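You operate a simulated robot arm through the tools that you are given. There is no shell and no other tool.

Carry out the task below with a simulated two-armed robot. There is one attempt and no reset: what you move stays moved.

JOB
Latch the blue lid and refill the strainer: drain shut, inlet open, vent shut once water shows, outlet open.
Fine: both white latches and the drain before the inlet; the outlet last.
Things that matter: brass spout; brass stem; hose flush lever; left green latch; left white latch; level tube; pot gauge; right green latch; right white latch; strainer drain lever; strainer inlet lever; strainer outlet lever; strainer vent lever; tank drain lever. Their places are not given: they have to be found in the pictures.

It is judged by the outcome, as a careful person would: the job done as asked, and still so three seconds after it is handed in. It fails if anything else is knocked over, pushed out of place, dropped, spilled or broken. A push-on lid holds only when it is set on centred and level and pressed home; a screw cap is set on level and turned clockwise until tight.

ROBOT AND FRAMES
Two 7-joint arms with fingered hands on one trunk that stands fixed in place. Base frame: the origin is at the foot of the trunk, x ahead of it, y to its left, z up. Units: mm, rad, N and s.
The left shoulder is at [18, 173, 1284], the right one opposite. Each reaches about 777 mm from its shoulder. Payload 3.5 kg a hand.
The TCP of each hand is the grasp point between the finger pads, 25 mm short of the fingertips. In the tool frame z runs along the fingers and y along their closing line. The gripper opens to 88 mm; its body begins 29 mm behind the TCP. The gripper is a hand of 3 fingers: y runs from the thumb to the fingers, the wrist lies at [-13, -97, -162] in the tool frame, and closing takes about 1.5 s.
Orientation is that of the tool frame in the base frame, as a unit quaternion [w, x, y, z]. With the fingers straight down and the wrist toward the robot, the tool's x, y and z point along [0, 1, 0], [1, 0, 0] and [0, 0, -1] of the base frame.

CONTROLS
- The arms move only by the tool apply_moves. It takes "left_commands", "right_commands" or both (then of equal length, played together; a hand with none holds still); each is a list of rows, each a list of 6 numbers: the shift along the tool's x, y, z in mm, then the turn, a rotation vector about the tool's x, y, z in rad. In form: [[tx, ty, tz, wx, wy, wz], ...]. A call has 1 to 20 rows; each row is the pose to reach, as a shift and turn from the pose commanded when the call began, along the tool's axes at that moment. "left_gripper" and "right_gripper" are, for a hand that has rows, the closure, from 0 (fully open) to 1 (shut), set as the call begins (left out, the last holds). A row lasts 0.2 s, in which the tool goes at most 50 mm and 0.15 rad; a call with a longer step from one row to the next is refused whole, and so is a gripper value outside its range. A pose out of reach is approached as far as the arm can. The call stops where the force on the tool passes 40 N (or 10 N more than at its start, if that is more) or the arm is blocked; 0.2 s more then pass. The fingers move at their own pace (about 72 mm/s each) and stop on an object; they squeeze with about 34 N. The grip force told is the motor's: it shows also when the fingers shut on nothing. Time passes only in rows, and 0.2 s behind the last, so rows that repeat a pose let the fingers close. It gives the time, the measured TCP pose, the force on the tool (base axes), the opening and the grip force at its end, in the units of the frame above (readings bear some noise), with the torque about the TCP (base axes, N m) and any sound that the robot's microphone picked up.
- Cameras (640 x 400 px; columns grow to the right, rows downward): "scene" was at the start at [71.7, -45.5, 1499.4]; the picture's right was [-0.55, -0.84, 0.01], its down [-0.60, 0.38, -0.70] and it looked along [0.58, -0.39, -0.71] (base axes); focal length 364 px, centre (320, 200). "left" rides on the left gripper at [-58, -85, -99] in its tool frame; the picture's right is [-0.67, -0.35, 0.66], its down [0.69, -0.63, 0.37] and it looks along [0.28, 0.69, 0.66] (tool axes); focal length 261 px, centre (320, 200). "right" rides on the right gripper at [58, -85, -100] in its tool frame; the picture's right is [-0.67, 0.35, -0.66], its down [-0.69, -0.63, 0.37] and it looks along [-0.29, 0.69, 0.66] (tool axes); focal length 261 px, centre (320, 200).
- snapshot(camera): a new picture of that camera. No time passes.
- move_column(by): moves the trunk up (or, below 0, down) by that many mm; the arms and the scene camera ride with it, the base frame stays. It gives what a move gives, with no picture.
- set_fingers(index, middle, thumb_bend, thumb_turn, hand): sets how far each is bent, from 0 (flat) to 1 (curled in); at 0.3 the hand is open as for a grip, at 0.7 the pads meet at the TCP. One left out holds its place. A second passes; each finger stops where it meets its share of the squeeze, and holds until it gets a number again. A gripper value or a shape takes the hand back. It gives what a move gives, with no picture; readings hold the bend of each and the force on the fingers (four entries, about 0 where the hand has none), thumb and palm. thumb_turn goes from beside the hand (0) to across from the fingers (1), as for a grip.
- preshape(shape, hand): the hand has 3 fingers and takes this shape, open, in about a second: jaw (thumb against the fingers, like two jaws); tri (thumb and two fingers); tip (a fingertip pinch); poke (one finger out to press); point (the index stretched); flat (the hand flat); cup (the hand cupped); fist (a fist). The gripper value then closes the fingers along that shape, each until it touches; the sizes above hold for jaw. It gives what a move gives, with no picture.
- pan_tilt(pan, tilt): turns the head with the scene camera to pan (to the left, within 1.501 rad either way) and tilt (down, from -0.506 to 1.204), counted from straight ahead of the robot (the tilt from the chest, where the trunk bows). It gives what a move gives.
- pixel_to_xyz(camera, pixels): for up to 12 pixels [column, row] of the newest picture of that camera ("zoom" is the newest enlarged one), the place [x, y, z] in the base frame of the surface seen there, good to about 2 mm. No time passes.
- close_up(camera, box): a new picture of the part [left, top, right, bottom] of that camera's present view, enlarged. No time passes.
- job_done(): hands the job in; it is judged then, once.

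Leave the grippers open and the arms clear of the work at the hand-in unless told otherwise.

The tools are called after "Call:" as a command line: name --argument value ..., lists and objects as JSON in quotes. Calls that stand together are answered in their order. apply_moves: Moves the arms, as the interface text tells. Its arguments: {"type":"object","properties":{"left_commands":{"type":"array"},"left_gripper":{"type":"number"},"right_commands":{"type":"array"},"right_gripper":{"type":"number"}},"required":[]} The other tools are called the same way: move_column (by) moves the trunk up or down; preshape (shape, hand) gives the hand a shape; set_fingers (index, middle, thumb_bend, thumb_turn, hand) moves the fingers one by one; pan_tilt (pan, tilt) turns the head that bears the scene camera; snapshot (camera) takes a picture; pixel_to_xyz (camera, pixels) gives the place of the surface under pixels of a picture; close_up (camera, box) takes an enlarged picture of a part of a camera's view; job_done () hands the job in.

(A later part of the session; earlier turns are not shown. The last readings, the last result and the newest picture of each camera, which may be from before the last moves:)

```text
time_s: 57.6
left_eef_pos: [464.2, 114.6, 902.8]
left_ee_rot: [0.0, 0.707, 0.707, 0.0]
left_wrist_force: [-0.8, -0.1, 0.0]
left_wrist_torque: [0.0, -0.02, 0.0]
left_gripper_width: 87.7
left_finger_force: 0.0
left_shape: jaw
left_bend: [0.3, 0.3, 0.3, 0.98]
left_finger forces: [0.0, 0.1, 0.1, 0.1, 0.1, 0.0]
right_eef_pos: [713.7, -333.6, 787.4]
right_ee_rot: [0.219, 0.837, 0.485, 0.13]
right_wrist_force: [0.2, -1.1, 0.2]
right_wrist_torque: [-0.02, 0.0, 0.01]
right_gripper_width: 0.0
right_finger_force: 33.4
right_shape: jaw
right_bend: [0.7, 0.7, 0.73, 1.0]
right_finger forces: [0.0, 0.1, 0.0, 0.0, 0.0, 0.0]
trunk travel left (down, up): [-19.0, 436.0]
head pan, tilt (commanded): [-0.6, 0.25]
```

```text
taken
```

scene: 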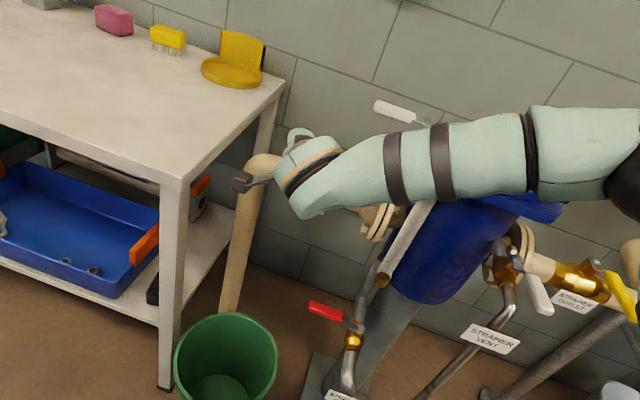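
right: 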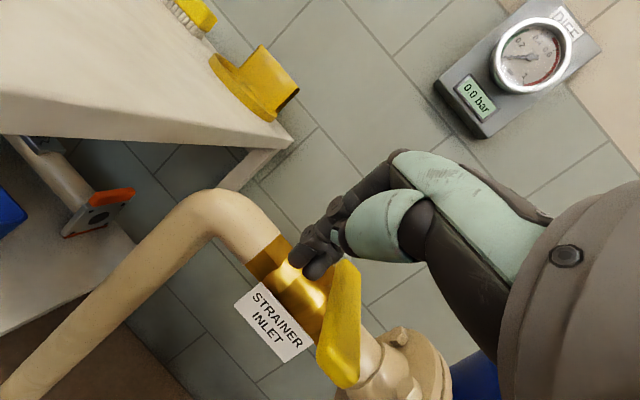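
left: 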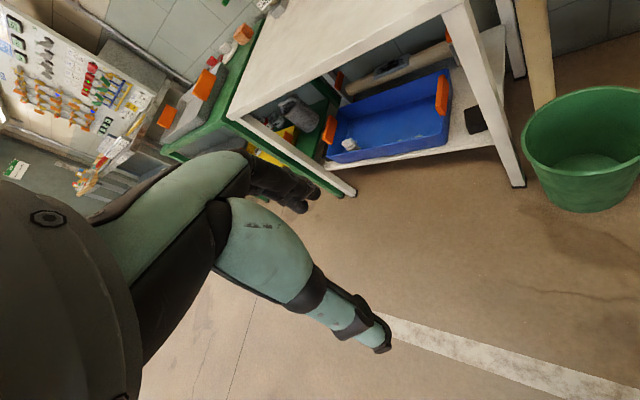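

The fingers sit at (724,-340), just left of the yellow inlet lever. Latches are shut and the drain is shut, so I'll start opening the inlet, turning counter-clockwise (to the right). First part of the arc.

Call:
apply_moves --right_commands '[[-17.1, -3.1, -1.8, 0, 0, 0], [-31.8, -9.7, -5.6, 0, 0, 0], [-47.6, -13.6, -7.8, 0, 0, 0]]'

Call:
snapshot --camera "right"

```text
time_s: 58.3
left_eef_pos: [467.9, 117.8, 900.8]
left_ee_rot: [0.0, 0.708, 0.706, -0.003]
left_wrist_force: [-0.7, 0.0, 0.0]
left_wrist_torque: [0.01, -0.01, -0.01]
left_gripper_width: 87.5
left_finger_force: 0.1
left_shape: jaw
left_bend: [0.3, 0.3, 0.3, 0.98]
left_finger forces: [0.0, 0.0, 0.1, 0.0, 0.0, 0.0]
right_eef_pos: [696.3, -344.8, 789.4]
right_ee_rot: [0.216, 0.833, 0.491, 0.136]
right_wrist_force: [29.6, 28.4, -5.7]
right_wrist_torque: [0.74, -0.62, 0.27]
right_gripper_width: 0.1
right_finger_force: 34.1
right_shape: jaw
right_bend: [0.7, 0.7, 0.73, 1.0]
right_finger forces: [0.0, 41.3, 0.1, 0.0, 0.0, 0.0]
trunk travel left (down, up): [-19.0, 436.0]
head pan, tilt (commanded): [-0.6, 0.25]
stopped in row 3 (right hand): the force on the tool passed its limit at 49 N (the readings are from after the stop); the commanded pose is now the measured one
```

```text
taken
```

right: 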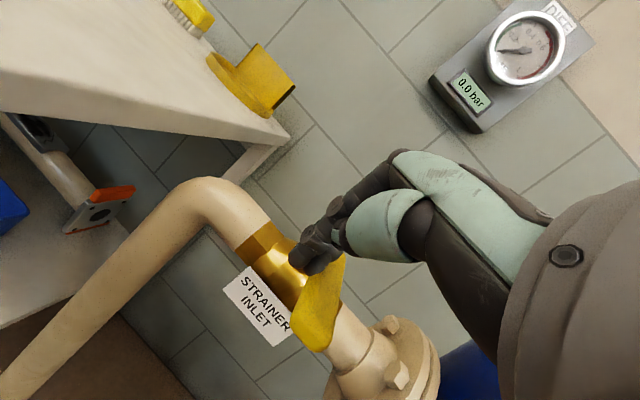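

Blocked at 49 N. Either this is the shut stop, so the lever opens to the left, or the lever is stiff. I'll measure whether the lever moved at all.

Call:
pixel_to_xyz --camera "right" --pixels '[[340, 270], [330, 295], [320, 315], [310, 340], [298, 330], [345, 300]]'

Call:
close_up --camera "right" --box '[240, 200, 400, 370]'

```text
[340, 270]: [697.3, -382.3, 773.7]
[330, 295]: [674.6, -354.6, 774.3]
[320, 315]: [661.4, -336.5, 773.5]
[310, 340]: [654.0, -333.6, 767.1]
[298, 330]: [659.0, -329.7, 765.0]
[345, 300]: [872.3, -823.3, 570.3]
```

```text
2.35 times, centred on (320, 285) of right
```

zoom: 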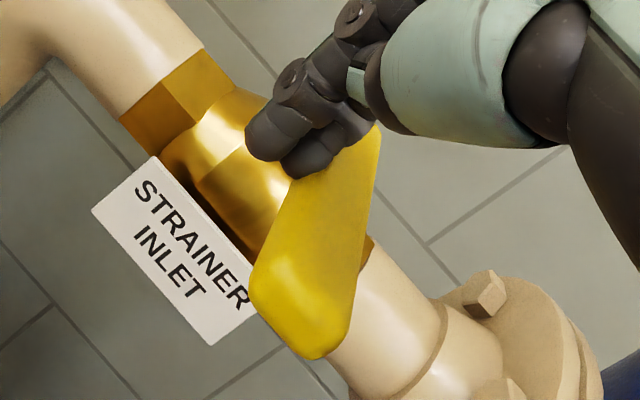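

The lever hasn't moved (still 135°), so this is its shut stop: the inlet opens by swinging left, away from the strainer. I'll back off, lift, and try the "point" hand shape, whose stretched index should give the extra reach needed for that side.

Call:
apply_moves --right_commands '[[12, 3, 1.6, 0, 0, 0], [12, 23, -33, 0, 0, 0], [12, 43, -68, 0, 0, 0], [12, 63, -103, 0, 0, 0]]'

Call:
preshape --hand "right" --shape "point"

Call:
snapshot --camera "right"

Call:
snapshot --camera "scene"

```text
time_s: 59.3
left_eef_pos: [465.4, 115.6, 904.1]
left_ee_rot: [0.0, 0.708, 0.706, 0.001]
left_wrist_force: [-0.2, -0.9, -1.1]
left_wrist_torque: [-0.01, 0.01, 0.02]
left_gripper_width: 87.8
left_finger_force: 0.1
left_shape: jaw
left_bend: [0.3, 0.3, 0.3, 0.98]
left_finger forces: [0.1, 0.0, 0.1, 0.0, 0.0, 0.0]
right_eef_pos: [702.8, -339.4, 909.2]
right_ee_rot: [0.218, 0.834, 0.488, 0.135]
right_wrist_force: [-0.2, -0.4, 1.3]
right_wrist_torque: [0.01, 0.03, 0.02]
right_gripper_width: 0.0
right_finger_force: 33.3
right_shape: jaw
right_bend: [0.7, 0.7, 0.73, 1.0]
right_finger forces: [0.1, 0.0, 0.0, 0.1, 0.0, 0.0]
trunk travel left (down, up): [-19.0, 436.0]
head pan, tilt (commanded): [-0.6, 0.25]
```

```text
time_s: 60.2
left_eef_pos: [465.4, 115.7, 904.0]
left_ee_rot: [0.0, 0.708, 0.706, 0.0]
left_wrist_force: [-0.2, 0.3, -0.2]
left_wrist_torque: [0.02, 0.0, 0.0]
left_gripper_width: 87.4
left_finger_force: 0.1
left_shape: jaw
left_bend: [0.3, 0.3, 0.3, 0.98]
left_finger forces: [0.0, 0.0, 0.0, 0.0, 0.1, 0.0]
right_eef_pos: [703.0, -340.5, 907.9]
right_ee_rot: [0.218, 0.834, 0.489, 0.135]
right_wrist_force: [0.3, 0.4, -0.6]
right_wrist_torque: [0.0, 0.01, 0.0]
right_gripper_width: 0.1
right_finger_force: 0.1
right_shape: point
right_bend: [0.2, 1.0, 0.99, 0.88]
right_finger forces: [0.0, 0.0, 0.0, 0.0, 0.1, 0.0]
trunk travel left (down, up): [-19.0, 436.0]
head pan, tilt (commanded): [-0.6, 0.25]
```

```text
taken
```

right: 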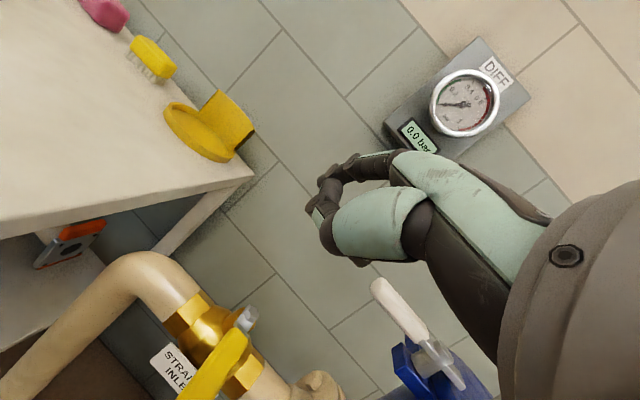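

```text
taken
```

scene: 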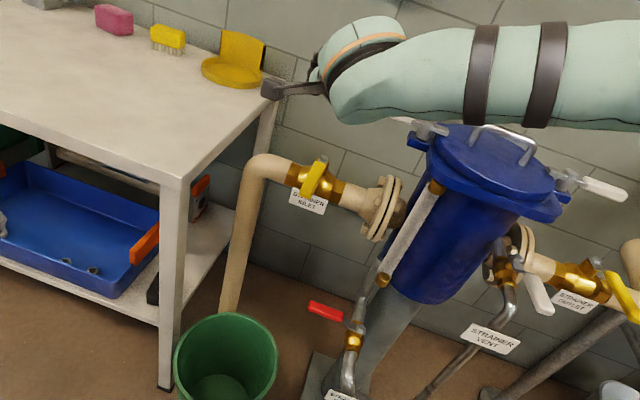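

The stretched index is hidden behind the hand in this camera. I'll use the left hand's camera as an observer, turning the left hand 60° to the right (about tool z) in place, well clear of everything.

Call:
apply_moves --left_commands '[[0, 0, 0, 0, 0, 0.131], [0, 0, 0, 0, 0, 0.262], [0, 0, 0, 0, 0, 0.393], [0, 0, 0, 0, 0, 0.524], [0, 0, 0, 0, 0, 0.654], [0, 0, 0, 0, 0, 0.785], [0, 0, 0, 0, 0, 0.916], [0, 0, 0, 0, 0, 1.047], [0, 0, 0, 0, 0, 1.047]]'

Call:
snapshot --camera "left"

```text
time_s: 62.2
left_eef_pos: [465.2, 114.4, 904.5]
left_ee_rot: [0.0, 0.966, 0.258, 0.0]
left_wrist_force: [-0.3, 0.2, 0.0]
left_wrist_torque: [0.02, 0.01, -0.03]
left_gripper_width: 87.8
left_finger_force: 0.1
left_shape: jaw
left_bend: [0.3, 0.3, 0.3, 0.98]
left_finger forces: [0.0, 0.0, 0.0, 0.0, 0.0, 0.0]
right_eef_pos: [702.7, -340.7, 909.5]
right_ee_rot: [0.219, 0.834, 0.488, 0.134]
right_wrist_force: [0.0, 0.0, 0.2]
right_wrist_torque: [0.02, 0.01, 0.01]
right_gripper_width: 0.0
right_finger_force: 0.0
right_shape: point
right_bend: [0.2, 1.0, 0.99, 0.88]
right_finger forces: [0.0, 0.0, 0.0, 0.0, 0.0, 0.1]
trunk travel left (down, up): [-19.0, 436.0]
head pan, tilt (commanded): [-0.6, 0.25]
```

```text
taken
```

left: 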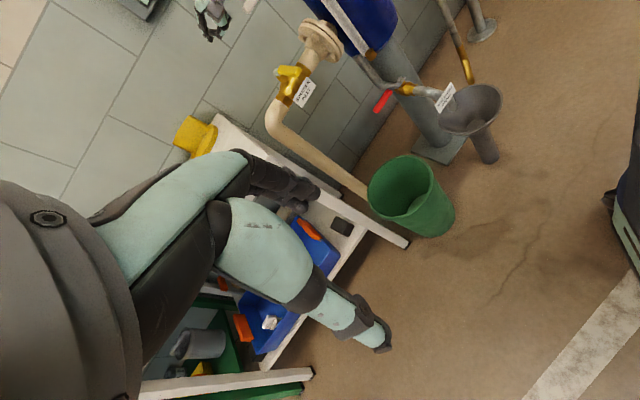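

The left camera now sees the inlet and the right hand at the top edge (215,20). I'll pitch the left hand up 0.6 rad so the right hand comes into the middle.

Call:
apply_moves --left_commands '[[0, 0, 0, -0.12, 0, 0], [0, 0, 0, -0.24, 0, 0], [0, 0, 0, -0.36, 0, 0], [0, 0, 0, -0.48, 0, 0], [0, 0, 0, -0.6, 0, 0], [0, 0, 0, -0.6, 0, 0]]'

Call:
snapshot --camera "left"

```text
time_s: 63.6
left_eef_pos: [463.8, 115.2, 903.1]
left_ee_rot: [0.287, 0.923, 0.246, 0.076]
left_wrist_force: [-0.6, 0.0, 0.8]
left_wrist_torque: [-0.02, 0.01, -0.01]
left_gripper_width: 87.4
left_finger_force: 0.1
left_shape: jaw
left_bend: [0.3, 0.3, 0.3, 0.98]
left_finger forces: [0.0, 0.0, 0.0, 0.0, 0.1, 0.1]
right_eef_pos: [702.4, -340.6, 908.1]
right_ee_rot: [0.218, 0.834, 0.488, 0.135]
right_wrist_force: [-0.7, -0.4, 0.8]
right_wrist_torque: [-0.02, -0.03, 0.03]
right_gripper_width: 0.1
right_finger_force: 0.1
right_shape: point
right_bend: [0.2, 1.0, 0.99, 0.88]
right_finger forces: [0.1, 0.1, 0.0, 0.0, 0.1, 0.0]
trunk travel left (down, up): [-19.0, 436.0]
head pan, tilt (commanded): [-0.6, 0.25]
```

```text
taken
```

left: 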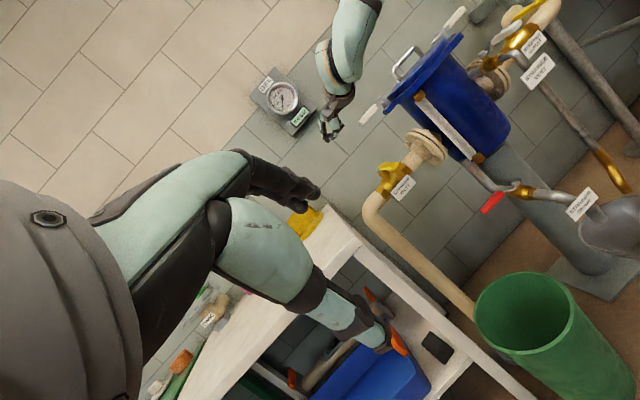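

Excellent observer view: strainer, inlet, drain and the right hand are all visible. I'll zoom in on the right hand and measure the pointing index.

Call:
close_up --camera "left" --box '[280, 60, 440, 220]'

Call:
close_up --camera "left" --box '[300, 70, 370, 150]'

```text
2.50 times, centred on (360, 140) of left
```

zoom: 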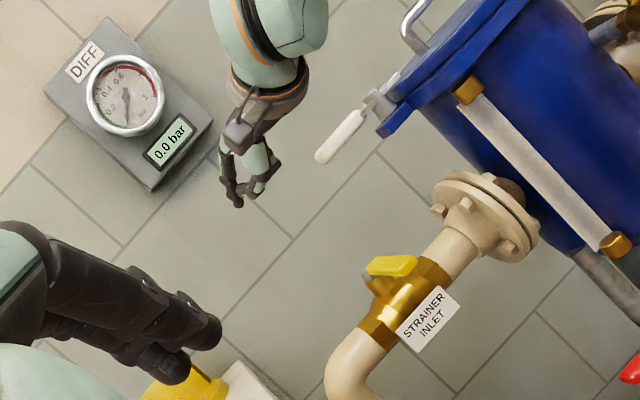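

```text
5.00 times, centred on (335, 110) of left
```

zoom: 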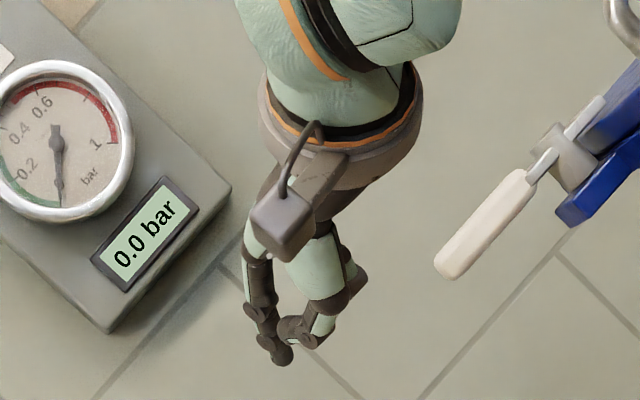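

The index is the dark finger on the left, tip at (278,355) in this zoom. I'll measure its tip, joints and the curled fingers.

Call:
pixel_to_xyz --camera "zoom" --pixels '[[278, 355], [268, 330], [258, 290], [255, 250], [305, 325], [325, 325], [350, 285], [285, 215], [330, 260]]'

```text
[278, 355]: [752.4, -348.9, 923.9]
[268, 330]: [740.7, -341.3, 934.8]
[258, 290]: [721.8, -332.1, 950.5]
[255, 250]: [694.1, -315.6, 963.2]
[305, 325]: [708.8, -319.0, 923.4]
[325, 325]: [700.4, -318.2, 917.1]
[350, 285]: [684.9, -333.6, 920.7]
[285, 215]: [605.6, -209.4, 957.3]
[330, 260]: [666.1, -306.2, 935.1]
```

The index tip is about 50 mm forward of the TCP, pointing ~37° down, a good poker. I'll straighten it fully for more reach, lower the trunk its last 15 mm, and re-measure.

Call:
set_fingers --hand "right" --index 0.05

Call:
move_column --by -15

Call:
close_up --camera "left" --box '[300, 60, 380, 160]'

```text
time_s: 64.6
left_eef_pos: [465.7, 114.3, 903.8]
left_ee_rot: [0.286, 0.923, 0.247, 0.077]
left_wrist_force: [1.0, -0.5, 0.0]
left_wrist_torque: [0.02, 0.0, -0.01]
left_gripper_width: 87.8
left_finger_force: 0.1
left_shape: jaw
left_bend: [0.3, 0.3, 0.3, 0.98]
left_finger forces: [0.0, 0.0, 0.0, 0.1, 0.0, 0.0]
right_eef_pos: [702.5, -340.5, 906.7]
right_ee_rot: [0.218, 0.834, 0.489, 0.135]
right_wrist_force: [-0.2, 0.0, 0.3]
right_wrist_torque: [-0.01, -0.02, -0.01]
right_gripper_width: 36.6
right_finger_force: 0.1
right_shape: fingers
right_bend: [0.05, 1.0, 0.99, 0.88]
right_finger forces: [0.1, 0.0, 0.1, 0.0, 0.0, 0.1]
trunk travel left (down, up): [-19.0, 436.0]
head pan, tilt (commanded): [-0.6, 0.25]
```

```text
time_s: 65.2
left_eef_pos: [463.7, 114.9, 888.5]
left_ee_rot: [0.286, 0.923, 0.247, 0.077]
left_wrist_force: [-1.1, 0.7, 0.1]
left_wrist_torque: [-0.03, -0.01, 0.0]
left_gripper_width: 87.7
left_finger_force: 0.0
left_shape: jaw
left_bend: [0.3, 0.3, 0.3, 0.98]
left_finger forces: [0.0, 0.0, 0.0, 0.0, 0.1, 0.0]
right_eef_pos: [700.8, -342.8, 897.1]
right_ee_rot: [0.219, 0.835, 0.487, 0.135]
right_wrist_force: [-0.3, 0.0, -0.2]
right_wrist_torque: [0.01, -0.01, 0.03]
right_gripper_width: 36.4
right_finger_force: 0.0
right_shape: fingers
right_bend: [0.05, 1.0, 0.99, 0.88]
right_finger forces: [0.0, 0.0, 0.0, 0.0, 0.0, 0.1]
trunk travel left (down, up): [-4.0, 451.0]
head pan, tilt (commanded): [-0.6, 0.25]
```

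```text
4.00 times, centred on (340, 110) of left
```

zoom: 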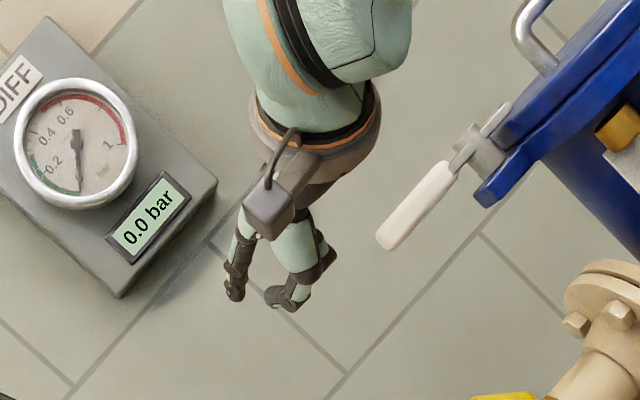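

I'll measure the straightened index tip (233,296) and the middle of the finger in this zoom.

Call:
pixel_to_xyz --camera "zoom" --pixels '[[233, 296], [234, 285], [240, 260], [246, 235], [275, 300], [300, 295], [325, 260]]'

Call:
apply_moves --right_commands '[[0, 0, 0, 0, 0, 0], [0, 0, 0, 0, 0, 0]]'

```text
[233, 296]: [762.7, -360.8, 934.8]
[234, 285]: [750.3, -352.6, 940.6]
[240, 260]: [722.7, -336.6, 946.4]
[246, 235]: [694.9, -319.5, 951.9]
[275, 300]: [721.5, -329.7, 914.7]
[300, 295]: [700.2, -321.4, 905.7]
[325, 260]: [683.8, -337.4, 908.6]
```

```text
time_s: 65.8
left_eef_pos: [466.4, 115.0, 888.7]
left_ee_rot: [0.285, 0.923, 0.247, 0.076]
left_wrist_force: [0.7, 0.1, 0.4]
left_wrist_torque: [0.0, -0.02, 0.0]
left_gripper_width: 87.5
left_finger_force: 0.0
left_shape: jaw
left_bend: [0.3, 0.3, 0.3, 0.98]
left_finger forces: [0.0, 0.0, 0.0, 0.0, 0.0, 0.1]
right_eef_pos: [702.3, -343.0, 896.3]
right_ee_rot: [0.219, 0.834, 0.488, 0.136]
right_wrist_force: [-0.6, -0.2, 0.4]
right_wrist_torque: [-0.01, 0.01, 0.01]
right_gripper_width: 36.2
right_finger_force: 0.0
right_shape: fingers
right_bend: [0.05, 1.0, 0.99, 0.88]
right_finger forces: [0.0, 0.1, 0.0, 0.0, 0.1, 0.1]
trunk travel left (down, up): [-4.0, 451.0]
head pan, tilt (commanded): [-0.6, 0.25]
```

Fully straight, the index rises above the curled fingers, which is worse. The "point" shape (bend 0.2) put its tip nicely at the front. I'll restore that shape, then move to the right side of the inlet lever, still above it.

Call:
preshape --hand "right" --shape "point"

Call:
apply_moves --right_commands '[[-27.3, -16.5, -9.5, 0, 0, 0], [-54.7, -33, -19, 0, 0, 0], [-82, -49.6, -28.6, 0, 0, 0], [-82, -68.6, 4.3, 0, 0, 0], [-82, -87.6, 37.2, 0, 0, 0]]'

Call:
snapshot --camera "left"

Call:
snapshot --camera "right"

```text
time_s: 66.7
left_eef_pos: [465.5, 115.2, 889.4]
left_ee_rot: [0.286, 0.923, 0.247, 0.077]
left_wrist_force: [-0.4, -0.9, 0.7]
left_wrist_torque: [-0.03, 0.03, -0.02]
left_gripper_width: 87.6
left_finger_force: 0.1
left_shape: jaw
left_bend: [0.3, 0.3, 0.3, 0.98]
left_finger forces: [0.0, 0.0, 0.1, 0.0, 0.1, 0.0]
right_eef_pos: [701.5, -343.5, 896.3]
right_ee_rot: [0.218, 0.834, 0.488, 0.135]
right_wrist_force: [1.1, -0.4, 0.4]
right_wrist_torque: [0.0, 0.0, 0.01]
right_gripper_width: 0.0
right_finger_force: 0.1
right_shape: point
right_bend: [0.2, 1.0, 0.99, 0.88]
right_finger forces: [0.1, 0.1, 0.0, 0.0, 0.0, 0.0]
trunk travel left (down, up): [-4.0, 451.0]
head pan, tilt (commanded): [-0.6, 0.25]
```

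```text
time_s: 67.9
left_eef_pos: [465.5, 115.7, 888.4]
left_ee_rot: [0.285, 0.923, 0.246, 0.076]
left_wrist_force: [-0.1, -0.4, -0.7]
left_wrist_torque: [0.01, -0.01, -0.01]
left_gripper_width: 87.7
left_finger_force: 0.2
left_shape: jaw
left_bend: [0.3, 0.3, 0.3, 0.98]
left_finger forces: [0.0, 0.0, 0.1, 0.0, 0.0, 0.0]
right_eef_pos: [613.3, -385.5, 819.6]
right_ee_rot: [0.218, 0.834, 0.488, 0.135]
right_wrist_force: [0.4, 0.1, -0.9]
right_wrist_torque: [-0.02, 0.02, -0.01]
right_gripper_width: 0.0
right_finger_force: 0.1
right_shape: point
right_bend: [0.2, 1.0, 0.99, 0.88]
right_finger forces: [0.0, 0.1, 0.0, 0.0, 0.1, 0.0]
trunk travel left (down, up): [-4.0, 451.0]
head pan, tilt (commanded): [-0.6, 0.25]
```

```text
taken
```

left: 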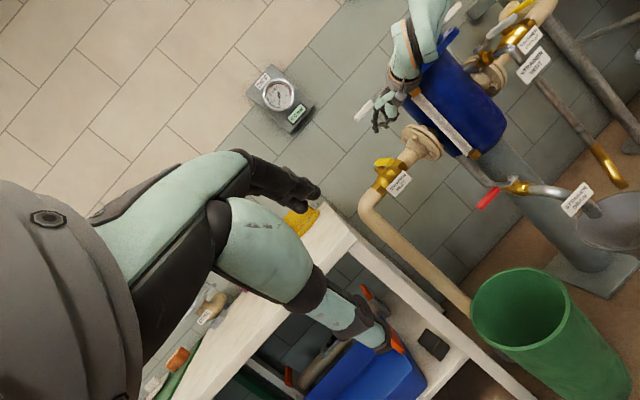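

```text
taken
```

right: 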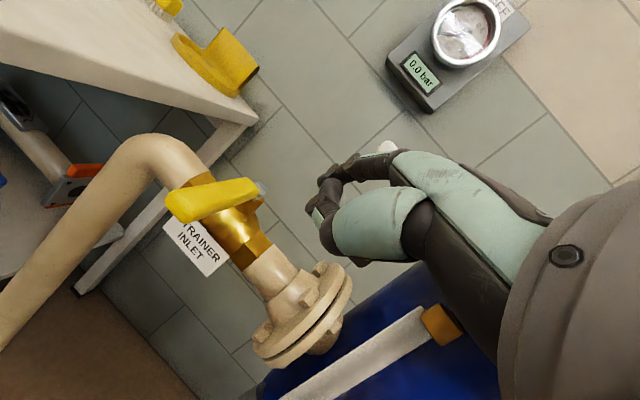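

The hand is right of the inlet lever and 60 mm above it. I'll zoom in with the left camera to confirm the index tip's place.

Call:
close_up --camera "left" --box '[340, 70, 460, 210]'

Call:
pixel_to_xyz --camera "zoom" --pixels '[[225, 200], [215, 190], [240, 175], [270, 170], [300, 300], [260, 295], [290, 310]]'

```text
2.86 times, centred on (400, 140) of left
```

zoom: 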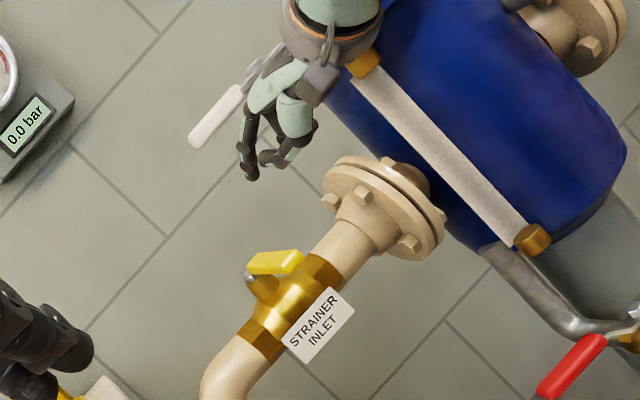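

```text
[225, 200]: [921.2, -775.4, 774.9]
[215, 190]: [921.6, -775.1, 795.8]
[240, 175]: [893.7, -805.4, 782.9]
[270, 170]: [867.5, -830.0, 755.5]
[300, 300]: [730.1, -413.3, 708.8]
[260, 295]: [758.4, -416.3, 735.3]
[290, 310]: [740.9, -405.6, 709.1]
```

Call:
pixel_to_xyz --camera "zoom" --pixels '[[252, 177], [243, 174], [245, 150], [267, 158], [275, 262], [298, 258], [255, 268]]'

```text
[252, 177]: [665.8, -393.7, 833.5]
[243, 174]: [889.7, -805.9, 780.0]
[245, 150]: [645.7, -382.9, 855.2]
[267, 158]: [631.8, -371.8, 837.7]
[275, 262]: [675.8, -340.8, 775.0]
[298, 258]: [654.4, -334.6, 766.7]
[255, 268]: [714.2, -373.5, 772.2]
```

Tip center is near (661,-400,836), right where planned: 45 mm right of the lever axis. I'll lower 74 mm so the tip comes to lever height.

Call:
apply_moves --right_commands '[[0, -18.5, 32, 0, 0, 0], [0, -37, 64, 0, 0, 0], [0, -37, 64, 0, 0, 0]]'

Call:
close_up --camera "left" --box '[340, 70, 460, 210]'

```text
time_s: 68.7
left_eef_pos: [464.5, 114.7, 887.6]
left_ee_rot: [0.286, 0.923, 0.247, 0.076]
left_wrist_force: [-0.4, 0.2, 0.4]
left_wrist_torque: [-0.01, 0.02, 0.01]
left_gripper_width: 87.7
left_finger_force: 0.1
left_shape: jaw
left_bend: [0.3, 0.3, 0.3, 0.98]
left_finger forces: [0.0, 0.0, 0.0, 0.1, 0.1, 0.0]
right_eef_pos: [612.2, -384.4, 745.7]
right_ee_rot: [0.218, 0.834, 0.489, 0.135]
right_wrist_force: [-0.9, 0.4, -0.5]
right_wrist_torque: [0.01, 0.04, 0.01]
right_gripper_width: 0.0
right_finger_force: 0.2
right_shape: point
right_bend: [0.2, 1.0, 0.99, 0.88]
right_finger forces: [0.0, 0.0, 0.1, 0.1, 0.1, 0.0]
trunk travel left (down, up): [-4.0, 451.0]
head pan, tilt (commanded): [-0.6, 0.25]
```

```text
2.86 times, centred on (400, 140) of left
```

zoom: 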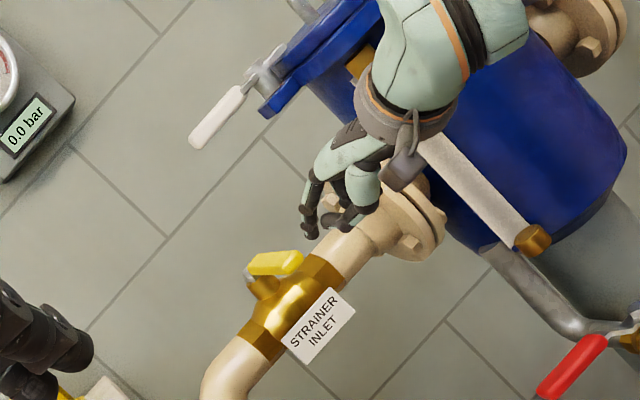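

The index tip is at lever height on its right side. I'll sweep left along the first part of the arc and see if the lever follows.

Call:
apply_moves --right_commands '[[24.2, 5.9, 3.4, 0, 0, 0], [39.7, 10.2, 5.9, 0, 0, 0], [53.6, 16.8, 9.7, 0, 0, 0]]'

Call:
close_up --camera "left" --box '[340, 70, 460, 210]'

Call:
snapshot --camera "right"

```text
time_s: 69.5
left_eef_pos: [465.2, 115.3, 888.3]
left_ee_rot: [0.285, 0.923, 0.248, 0.077]
left_wrist_force: [0.9, 0.5, 0.3]
left_wrist_torque: [0.01, 0.03, -0.05]
left_gripper_width: 88.0
left_finger_force: 0.1
left_shape: jaw
left_bend: [0.3, 0.3, 0.3, 0.98]
left_finger forces: [0.1, 0.1, 0.0, 0.1, 0.0, 0.0]
right_eef_pos: [655.4, -349.7, 747.2]
right_ee_rot: [0.217, 0.835, 0.488, 0.135]
right_wrist_force: [-0.8, -0.6, 0.1]
right_wrist_torque: [0.01, 0.0, -0.05]
right_gripper_width: 80.7
right_finger_force: 0.1
right_shape: point
right_bend: [0.21, 1.0, 0.99, 0.88]
right_finger forces: [1.4, 0.1, 0.0, 0.0, 0.0, 0.0]
trunk travel left (down, up): [-4.0, 451.0]
head pan, tilt (commanded): [-0.6, 0.25]
```

```text
2.86 times, centred on (400, 140) of left
```

zoom: 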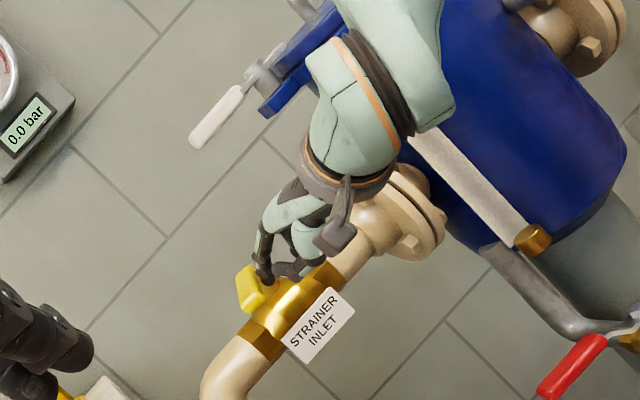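

```text
taken
```

right: 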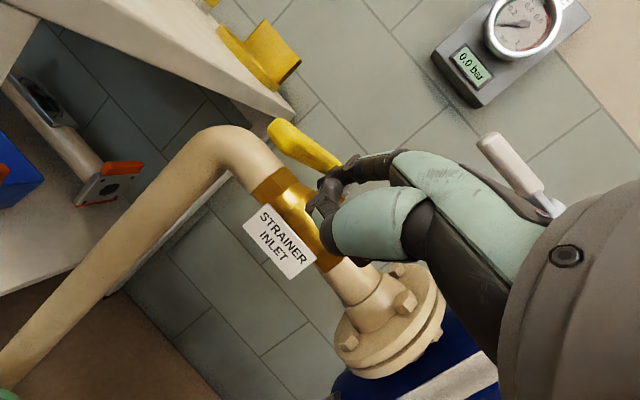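

The inlet lever is turning left easily, so that's the opening direction. I'll continue to the fully open position along the pipe.

Call:
apply_moves --right_commands '[[10.2, 9.8, 5.7, 0, 0, 0], [17.3, 20.3, 11.7, 0, 0, 0], [21.6, 31, 17.9, 0, 0, 0], [25.1, 41.2, 23.8, 0, 0, 0], [24.1, 51.1, 29.5, 0, 0, 0], [22.2, 60.2, 34.8, 0, 0, 0], [19.6, 65, 37.5, 0, 0, 0]]'

Call:
close_up --camera "left" --box '[340, 70, 460, 210]'

Call:
snapshot --camera "right"

```text
time_s: 71.1
left_eef_pos: [466.4, 115.2, 887.5]
left_ee_rot: [0.286, 0.923, 0.247, 0.076]
left_wrist_force: [-0.1, -0.9, -0.6]
left_wrist_torque: [0.01, 0.0, -0.01]
left_gripper_width: 87.6
left_finger_force: 0.0
left_shape: jaw
left_bend: [0.3, 0.3, 0.3, 0.98]
left_finger forces: [0.0, 0.0, 0.0, 0.0, 0.0, 0.0]
right_eef_pos: [729.9, -366.5, 745.8]
right_ee_rot: [0.219, 0.835, 0.488, 0.134]
right_wrist_force: [-1.4, 1.7, -1.4]
right_wrist_torque: [-0.03, 0.06, 0.11]
right_gripper_width: 80.8
right_finger_force: 0.0
right_shape: point
right_bend: [0.22, 1.0, 0.99, 0.88]
right_finger forces: [3.2, 0.0, 0.0, 0.0, 0.0, 0.1]
trunk travel left (down, up): [-4.0, 451.0]
head pan, tilt (commanded): [-0.6, 0.25]
```

```text
2.86 times, centred on (400, 140) of left
```

zoom: 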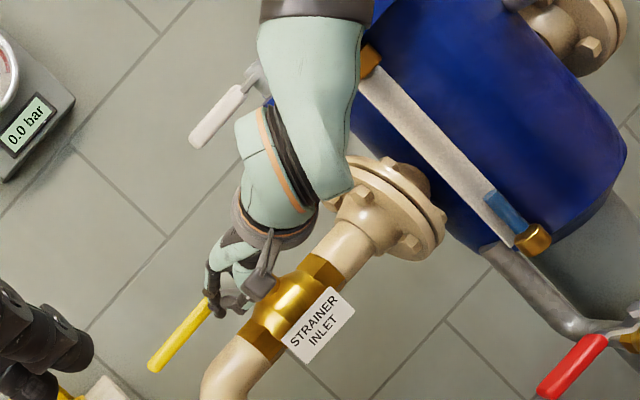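

```text
taken
```

right: 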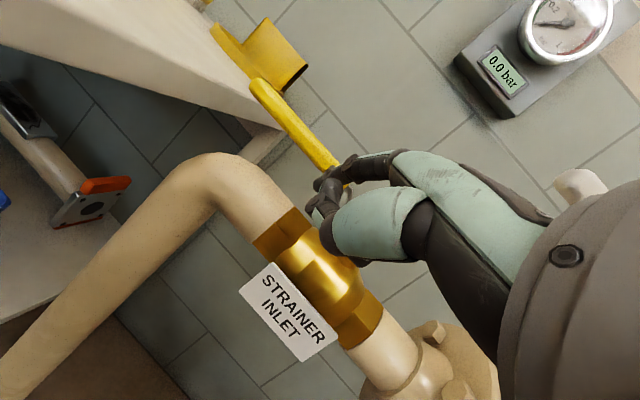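

Blue water is already rising in the level tube. I'll measure the inlet lever's direction to see if it is fully open.

Call:
pixel_to_xyz --camera "right" --pixels '[[262, 88], [280, 110], [300, 135], [320, 158], [335, 175]]'

Call:
pixel_to_xyz --camera "zoom" --pixels '[[205, 310], [185, 332], [165, 355], [495, 205], [510, 225]]'

```text
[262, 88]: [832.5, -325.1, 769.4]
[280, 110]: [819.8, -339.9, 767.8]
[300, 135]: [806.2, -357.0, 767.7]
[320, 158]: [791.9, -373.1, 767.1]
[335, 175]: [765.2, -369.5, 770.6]
```

```text
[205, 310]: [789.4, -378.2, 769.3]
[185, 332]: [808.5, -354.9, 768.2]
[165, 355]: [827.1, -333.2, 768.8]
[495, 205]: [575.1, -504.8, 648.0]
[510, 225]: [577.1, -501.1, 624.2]
```

The lever reads about 50°, with 45° being along the pipe. I'll press the last few millimetres to its stop.

Call:
apply_moves --right_commands '[[-2.2, 2.7, 1.5, 0, 0, 0], [-4.5, 5.3, 3, 0, 0, 0], [-7.2, 9.4, 5.3, 0, 0, 0]]'

Call:
close_up --camera "left" --box '[340, 70, 460, 210]'

Call:
pixel_to_xyz --camera "zoom" --pixels '[[205, 310], [185, 332], [165, 355]]'

```text
time_s: 71.9
left_eef_pos: [466.1, 115.8, 888.1]
left_ee_rot: [0.286, 0.923, 0.247, 0.076]
left_wrist_force: [0.3, -0.4, 0.6]
left_wrist_torque: [-0.02, 0.02, -0.01]
left_gripper_width: 87.9
left_finger_force: 0.0
left_shape: jaw
left_bend: [0.3, 0.3, 0.3, 0.98]
left_finger forces: [0.0, 0.0, 0.0, 0.1, 0.0, 0.0]
right_eef_pos: [735.5, -376.2, 746.5]
right_ee_rot: [0.219, 0.834, 0.488, 0.135]
right_wrist_force: [-4.7, 6.2, -2.2]
right_wrist_torque: [-0.05, 0.03, 0.23]
right_gripper_width: 80.6
right_finger_force: 0.0
right_shape: point
right_bend: [0.25, 1.0, 0.99, 0.88]
right_finger forces: [7.2, 0.1, 0.0, 0.1, 0.0, 0.0]
trunk travel left (down, up): [-4.0, 451.0]
head pan, tilt (commanded): [-0.6, 0.25]
```

```text
2.86 times, centred on (400, 140) of left
```

zoom: 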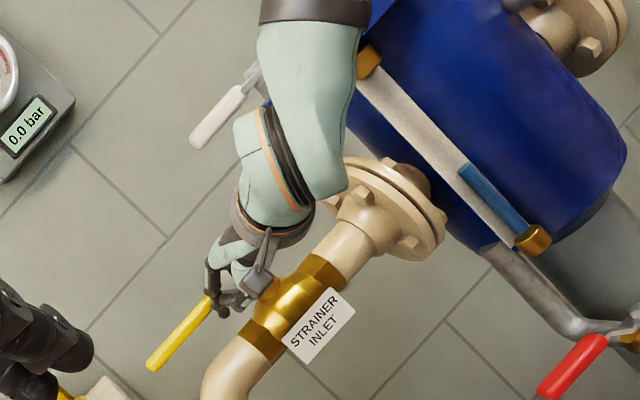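

```text
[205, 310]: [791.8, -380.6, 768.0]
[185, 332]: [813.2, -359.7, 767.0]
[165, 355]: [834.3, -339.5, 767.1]
```

The inlet lever is at 44°, along the pipe and on its stop, so it's open. The level tube is filling fast. I'll withdraw the finger from the lever, lift, and travel toward the vent.

Call:
apply_moves --right_commands '[[6.6, -21.3, -12.3, 0, 0, 0], [1.7, -20.8, -58.2, 0, 0, 0], [-13.3, -25.8, -101.5, 0, 0, 0], [-35.2, -37.4, -137.1, 0, 0, 0], [-63.8, -53.1, -169.2, 0, 0, 0], [-92.5, -71.3, -197, 0, 0, 0], [-125.5, -87.3, -223.6, 0, 0, 0], [-158.5, -105.8, -245.8, 0, 0, 0], [-195.8, -124.6, -262.4, 0, 0, 0]]'

Call:
snapshot --camera "left"

Call:
close_up --camera "left" --box '[360, 60, 640, 240]'

```text
time_s: 73.9
left_eef_pos: [464.7, 114.2, 887.8]
left_ee_rot: [0.285, 0.923, 0.247, 0.076]
left_wrist_force: [0.4, 1.1, 0.9]
left_wrist_torque: [-0.02, 0.01, -0.02]
left_gripper_width: 87.9
left_finger_force: 0.1
left_shape: jaw
left_bend: [0.3, 0.3, 0.3, 0.98]
left_finger forces: [0.0, 0.0, 0.0, 0.0, 0.1, 0.0]
right_eef_pos: [446.6, -431.8, 925.9]
right_ee_rot: [0.218, 0.834, 0.489, 0.135]
right_wrist_force: [0.1, -0.4, 0.4]
right_wrist_torque: [-0.02, -0.01, 0.02]
right_gripper_width: 80.7
right_finger_force: 0.2
right_shape: point
right_bend: [0.2, 1.0, 0.99, 0.88]
right_finger forces: [0.1, 0.2, 0.0, 0.0, 0.0, 0.0]
right hand out of reach, approached as far as the arm can: row 8, 9
trunk travel left (down, up): [-4.0, 451.0]
head pan, tilt (commanded): [-0.6, 0.25]
```

```text
taken
```

left: 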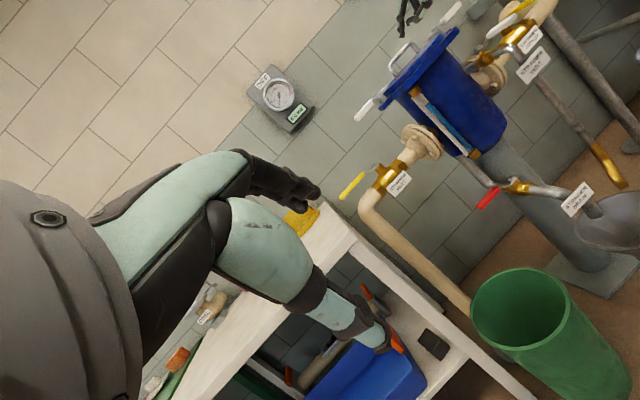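

```text
2.22 times, centred on (500, 150) of left
```

zoom: 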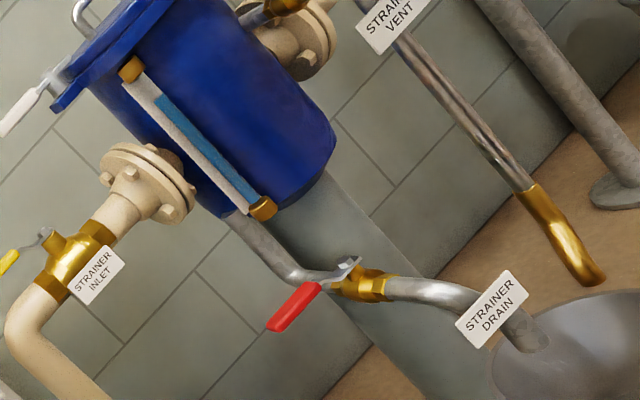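

The level tube is about 80% full and the spout is still dry. The left camera watches the spout well. I'll reshape the right hand to jaw, close it, and turn it to point straight down near the vent lever's left side.

Call:
preshape --hand "right" --shape "jaw"

Call:
apply_moves --right_commands '[[-9, -4.7, 2.3, 0.085, 0.023, -0.085], [-18, -9.5, 4.5, 0.17, 0.046, -0.17], [-27, -14.2, 6.8, 0.256, 0.069, -0.256], [-36, -19, 9, 0.341, 0.091, -0.341], [-45, -23.7, 11.3, 0.426, 0.114, -0.426], [-54.4, -28.4, 13.6, 0.5115, 0.137, -0.5115], [-54.4, -28.4, 13.6, 0.5115, 0.137, -0.5115]]' --right_gripper 1.0

Call:
close_up --camera "left" --box '[360, 60, 640, 240]'

Call:
snapshot --camera "right"

```text
time_s: 74.8
left_eef_pos: [465.0, 115.1, 888.4]
left_ee_rot: [0.286, 0.923, 0.247, 0.077]
left_wrist_force: [0.2, -0.5, 0.5]
left_wrist_torque: [-0.01, -0.02, 0.0]
left_gripper_width: 87.7
left_finger_force: 0.1
left_shape: jaw
left_bend: [0.3, 0.3, 0.3, 0.98]
left_finger forces: [0.0, 0.1, 0.0, 0.0, 0.0, 0.0]
right_eef_pos: [447.1, -431.2, 925.9]
right_ee_rot: [0.218, 0.834, 0.489, 0.135]
right_wrist_force: [-1.1, -0.4, 0.2]
right_wrist_torque: [0.0, 0.02, -0.01]
right_gripper_width: 87.6
right_finger_force: 0.1
right_shape: jaw
right_bend: [0.3, 0.3, 0.3, 0.97]
right_finger forces: [0.1, 0.0, 0.0, 0.0, 0.1, 0.0]
trunk travel left (down, up): [-4.0, 451.0]
head pan, tilt (commanded): [-0.6, 0.25]
```

```text
time_s: 76.4
left_eef_pos: [464.6, 114.7, 888.3]
left_ee_rot: [0.285, 0.923, 0.246, 0.076]
left_wrist_force: [0.3, 0.3, 0.9]
left_wrist_torque: [-0.02, 0.0, 0.03]
left_gripper_width: 87.5
left_finger_force: 0.0
left_shape: jaw
left_bend: [0.3, 0.3, 0.3, 0.98]
left_finger forces: [0.1, 0.0, 0.1, 0.0, 0.0, 0.1]
right_eef_pos: [406.6, -469.2, 897.8]
right_ee_rot: [-0.005, 0.701, 0.713, 0.005]
right_wrist_force: [-0.1, -0.3, 0.0]
right_wrist_torque: [-0.02, 0.0, -0.02]
right_gripper_width: 0.0
right_finger_force: 34.0
right_shape: jaw
right_bend: [0.7, 0.7, 0.73, 1.0]
right_finger forces: [0.0, 0.0, 0.1, 0.0, 0.0, 0.0]
trunk travel left (down, up): [-4.0, 451.0]
head pan, tilt (commanded): [-0.6, 0.25]
```

```text
2.22 times, centred on (500, 150) of left
```

zoom: 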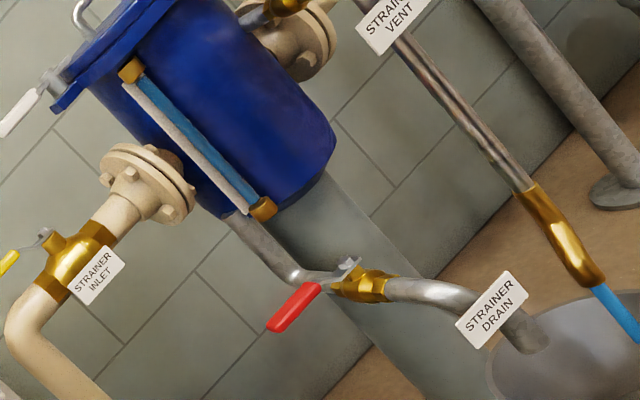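

```text
taken
```

right: 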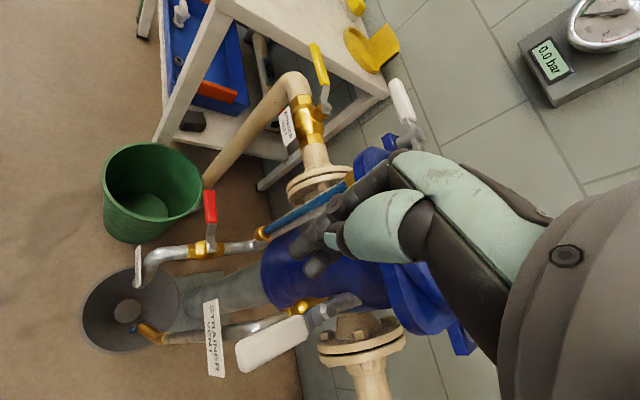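

Water shows: the level tube is full and a blue stream runs from the brass spout into the funnel. Now to shut the vent. I'll measure the vent lever in this picture.

Call:
pixel_to_xyz --camera "right" --pixels '[[242, 360], [255, 352], [275, 342], [295, 330], [317, 316], [300, 305], [345, 300], [310, 262], [322, 240]]'

Call:
close_up --camera "right" --box '[200, 230, 400, 390]'

```text
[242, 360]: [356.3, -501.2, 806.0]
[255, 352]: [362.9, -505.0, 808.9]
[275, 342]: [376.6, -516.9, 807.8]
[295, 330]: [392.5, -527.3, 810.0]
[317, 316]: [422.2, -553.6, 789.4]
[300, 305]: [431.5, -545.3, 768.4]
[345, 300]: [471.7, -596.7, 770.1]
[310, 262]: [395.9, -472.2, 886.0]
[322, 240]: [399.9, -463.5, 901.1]
```

```text
2.50 times, centred on (300, 310) of right
```

zoom: 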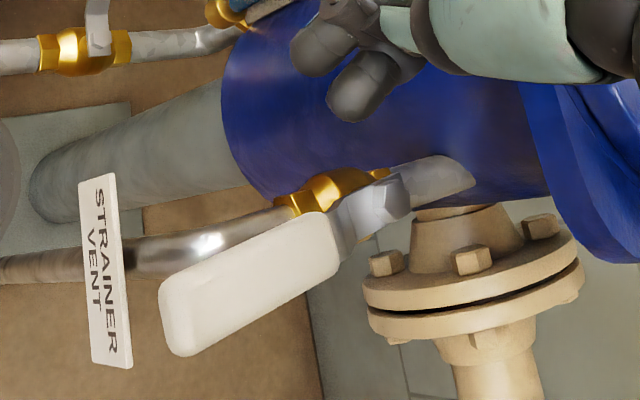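

The vent lever stands near 142°, turned a few degrees right by the earlier elbow bump. It clearly moves that way, so it should shut to the right. The fingers are 57 mm left of it, so I'll go straight down 78 mm.

Call:
apply_moves --right_commands '[[0, 0, 26, 0, 0, 0], [0, 0, 52, 0, 0, 0], [0, 0, 78, 0, 0, 0]]'

Call:
snapshot --camera "right"

```text
time_s: 77.2
left_eef_pos: [466.3, 115.2, 887.5]
left_ee_rot: [0.286, 0.923, 0.246, 0.076]
left_wrist_force: [-0.6, 0.1, 0.0]
left_wrist_torque: [0.0, 0.01, -0.01]
left_gripper_width: 87.7
left_finger_force: 0.0
left_shape: jaw
left_bend: [0.3, 0.3, 0.3, 0.98]
left_finger forces: [0.0, 0.0, 0.1, 0.0, 0.1, 0.1]
right_eef_pos: [406.3, -469.7, 818.7]
right_ee_rot: [-0.004, 0.702, 0.712, 0.005]
right_wrist_force: [0.1, 0.4, -0.8]
right_wrist_torque: [-0.02, 0.02, 0.03]
right_gripper_width: 0.1
right_finger_force: 34.3
right_shape: jaw
right_bend: [0.7, 0.7, 0.73, 1.0]
right_finger forces: [0.1, 0.1, 0.1, 0.0, 0.0, 0.0]
trunk travel left (down, up): [-4.0, 451.0]
head pan, tilt (commanded): [-0.6, 0.25]
```

```text
taken
```

right: 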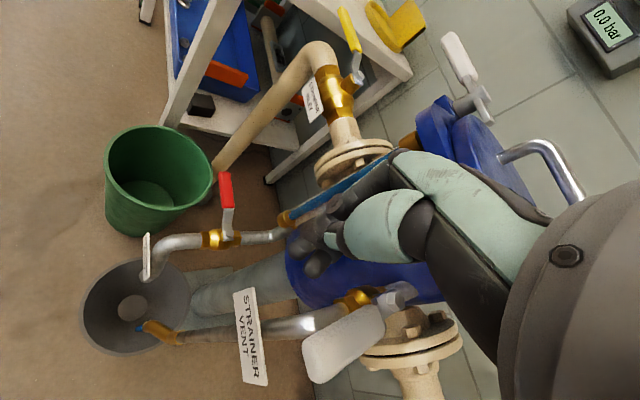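

Fingers are at lever height, left of it. I'll sweep the vent lever right along the first half of its arc.

Call:
apply_moves --right_commands '[[-26, -18.1, 0, 0, 0, 0], [-33.4, -28.2, 0, 0, 0, 0], [-42.3, -36.9, 0, 0, 0, 0], [-53.7, -44.9, 0, 0, 0, 0], [-66.2, -50.7, 0, 0, 0, 0]]'

Call:
snapshot --camera "right"

Call:
close_up --camera "left" --box '[440, 0, 640, 240]'

```text
time_s: 78.4
left_eef_pos: [466.0, 115.9, 888.5]
left_ee_rot: [0.285, 0.923, 0.248, 0.077]
left_wrist_force: [-0.9, -0.4, -0.1]
left_wrist_torque: [-0.02, 0.02, -0.03]
left_gripper_width: 87.6
left_finger_force: 0.0
left_shape: jaw
left_bend: [0.3, 0.3, 0.3, 0.98]
left_finger forces: [0.1, 0.0, 0.1, 0.1, 0.1, 0.0]
right_eef_pos: [356.7, -532.9, 819.0]
right_ee_rot: [-0.004, 0.702, 0.712, 0.005]
right_wrist_force: [0.7, 1.2, 0.2]
right_wrist_torque: [0.01, -0.02, 0.05]
right_gripper_width: 0.0
right_finger_force: 33.4
right_shape: jaw
right_bend: [0.7, 0.7, 0.73, 1.0]
right_finger forces: [0.1, 0.1, 0.0, 0.1, 0.0, 0.0]
trunk travel left (down, up): [-4.0, 451.0]
head pan, tilt (commanded): [-0.6, 0.25]
```

```text
taken
```

right: 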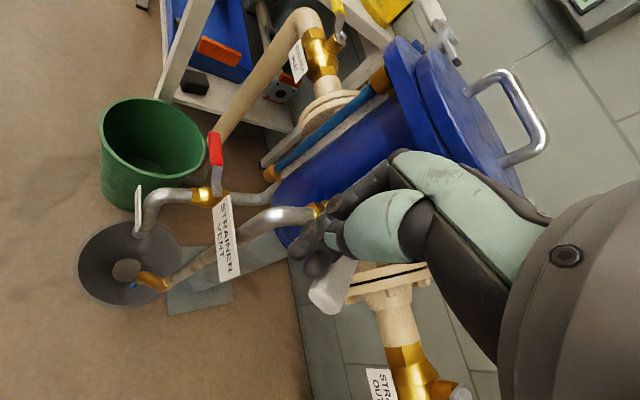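

```text
1.67 times, centred on (540, 120) of left
```

zoom: 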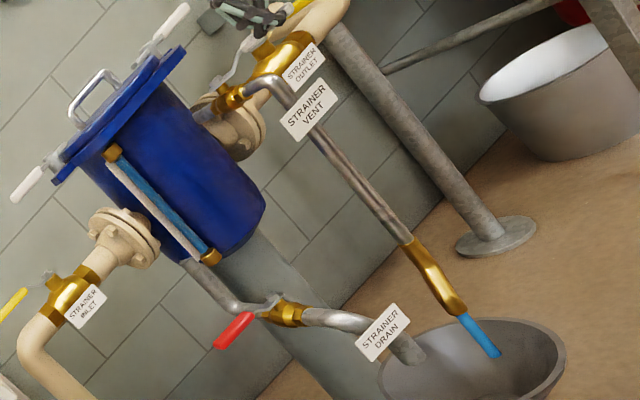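

The vent lever is turning right. I'll continue the arc to the shut stop.

Call:
apply_moves --right_commands '[[-13.3, -3.6, 0, 0, 0, 0], [-27.2, -4.9, 0, 0, 0, 0], [-43.7, -3.1, 0, 0, 0, 0], [-60.7, 2.6, 0, 0, 0, 0], [-72.7, 9.5, 0, 0, 0, 0]]'

Call:
snapshot --camera "right"

Call:
close_up --camera "left" --box '[440, 0, 640, 240]'

```text
time_s: 79.6
left_eef_pos: [463.3, 119.0, 888.4]
left_ee_rot: [0.287, 0.922, 0.247, 0.076]
left_wrist_force: [-0.6, 0.0, 0.4]
left_wrist_torque: [-0.04, 0.02, 0.0]
left_gripper_width: 87.7
left_finger_force: 0.1
left_shape: jaw
left_bend: [0.3, 0.3, 0.3, 0.98]
left_finger forces: [0.0, 0.1, 0.0, 0.0, 0.0, 0.0]
right_eef_pos: [365.1, -602.7, 822.9]
right_ee_rot: [-0.003, 0.701, 0.713, 0.006]
right_wrist_force: [-18.7, 28.0, -0.7]
right_wrist_torque: [0.46, 0.31, 0.31]
right_gripper_width: 0.2
right_finger_force: 33.8
right_shape: jaw
right_bend: [0.7, 0.7, 0.46, 1.0]
right_finger forces: [0.0, 0.0, 0.0, 0.0, 56.4, 0.0]
trunk travel left (down, up): [-4.0, 451.0]
head pan, tilt (commanded): [-0.6, 0.25]
```

```text
taken
```

right: 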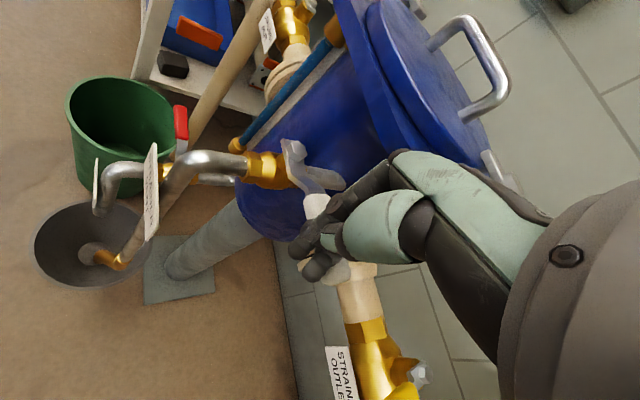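

```text
1.67 times, centred on (540, 120) of left
```

zoom: 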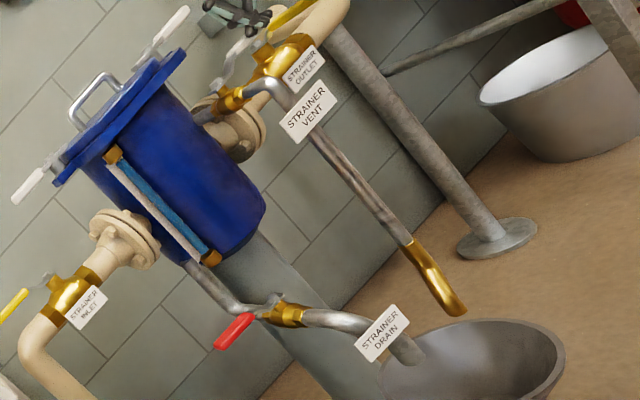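

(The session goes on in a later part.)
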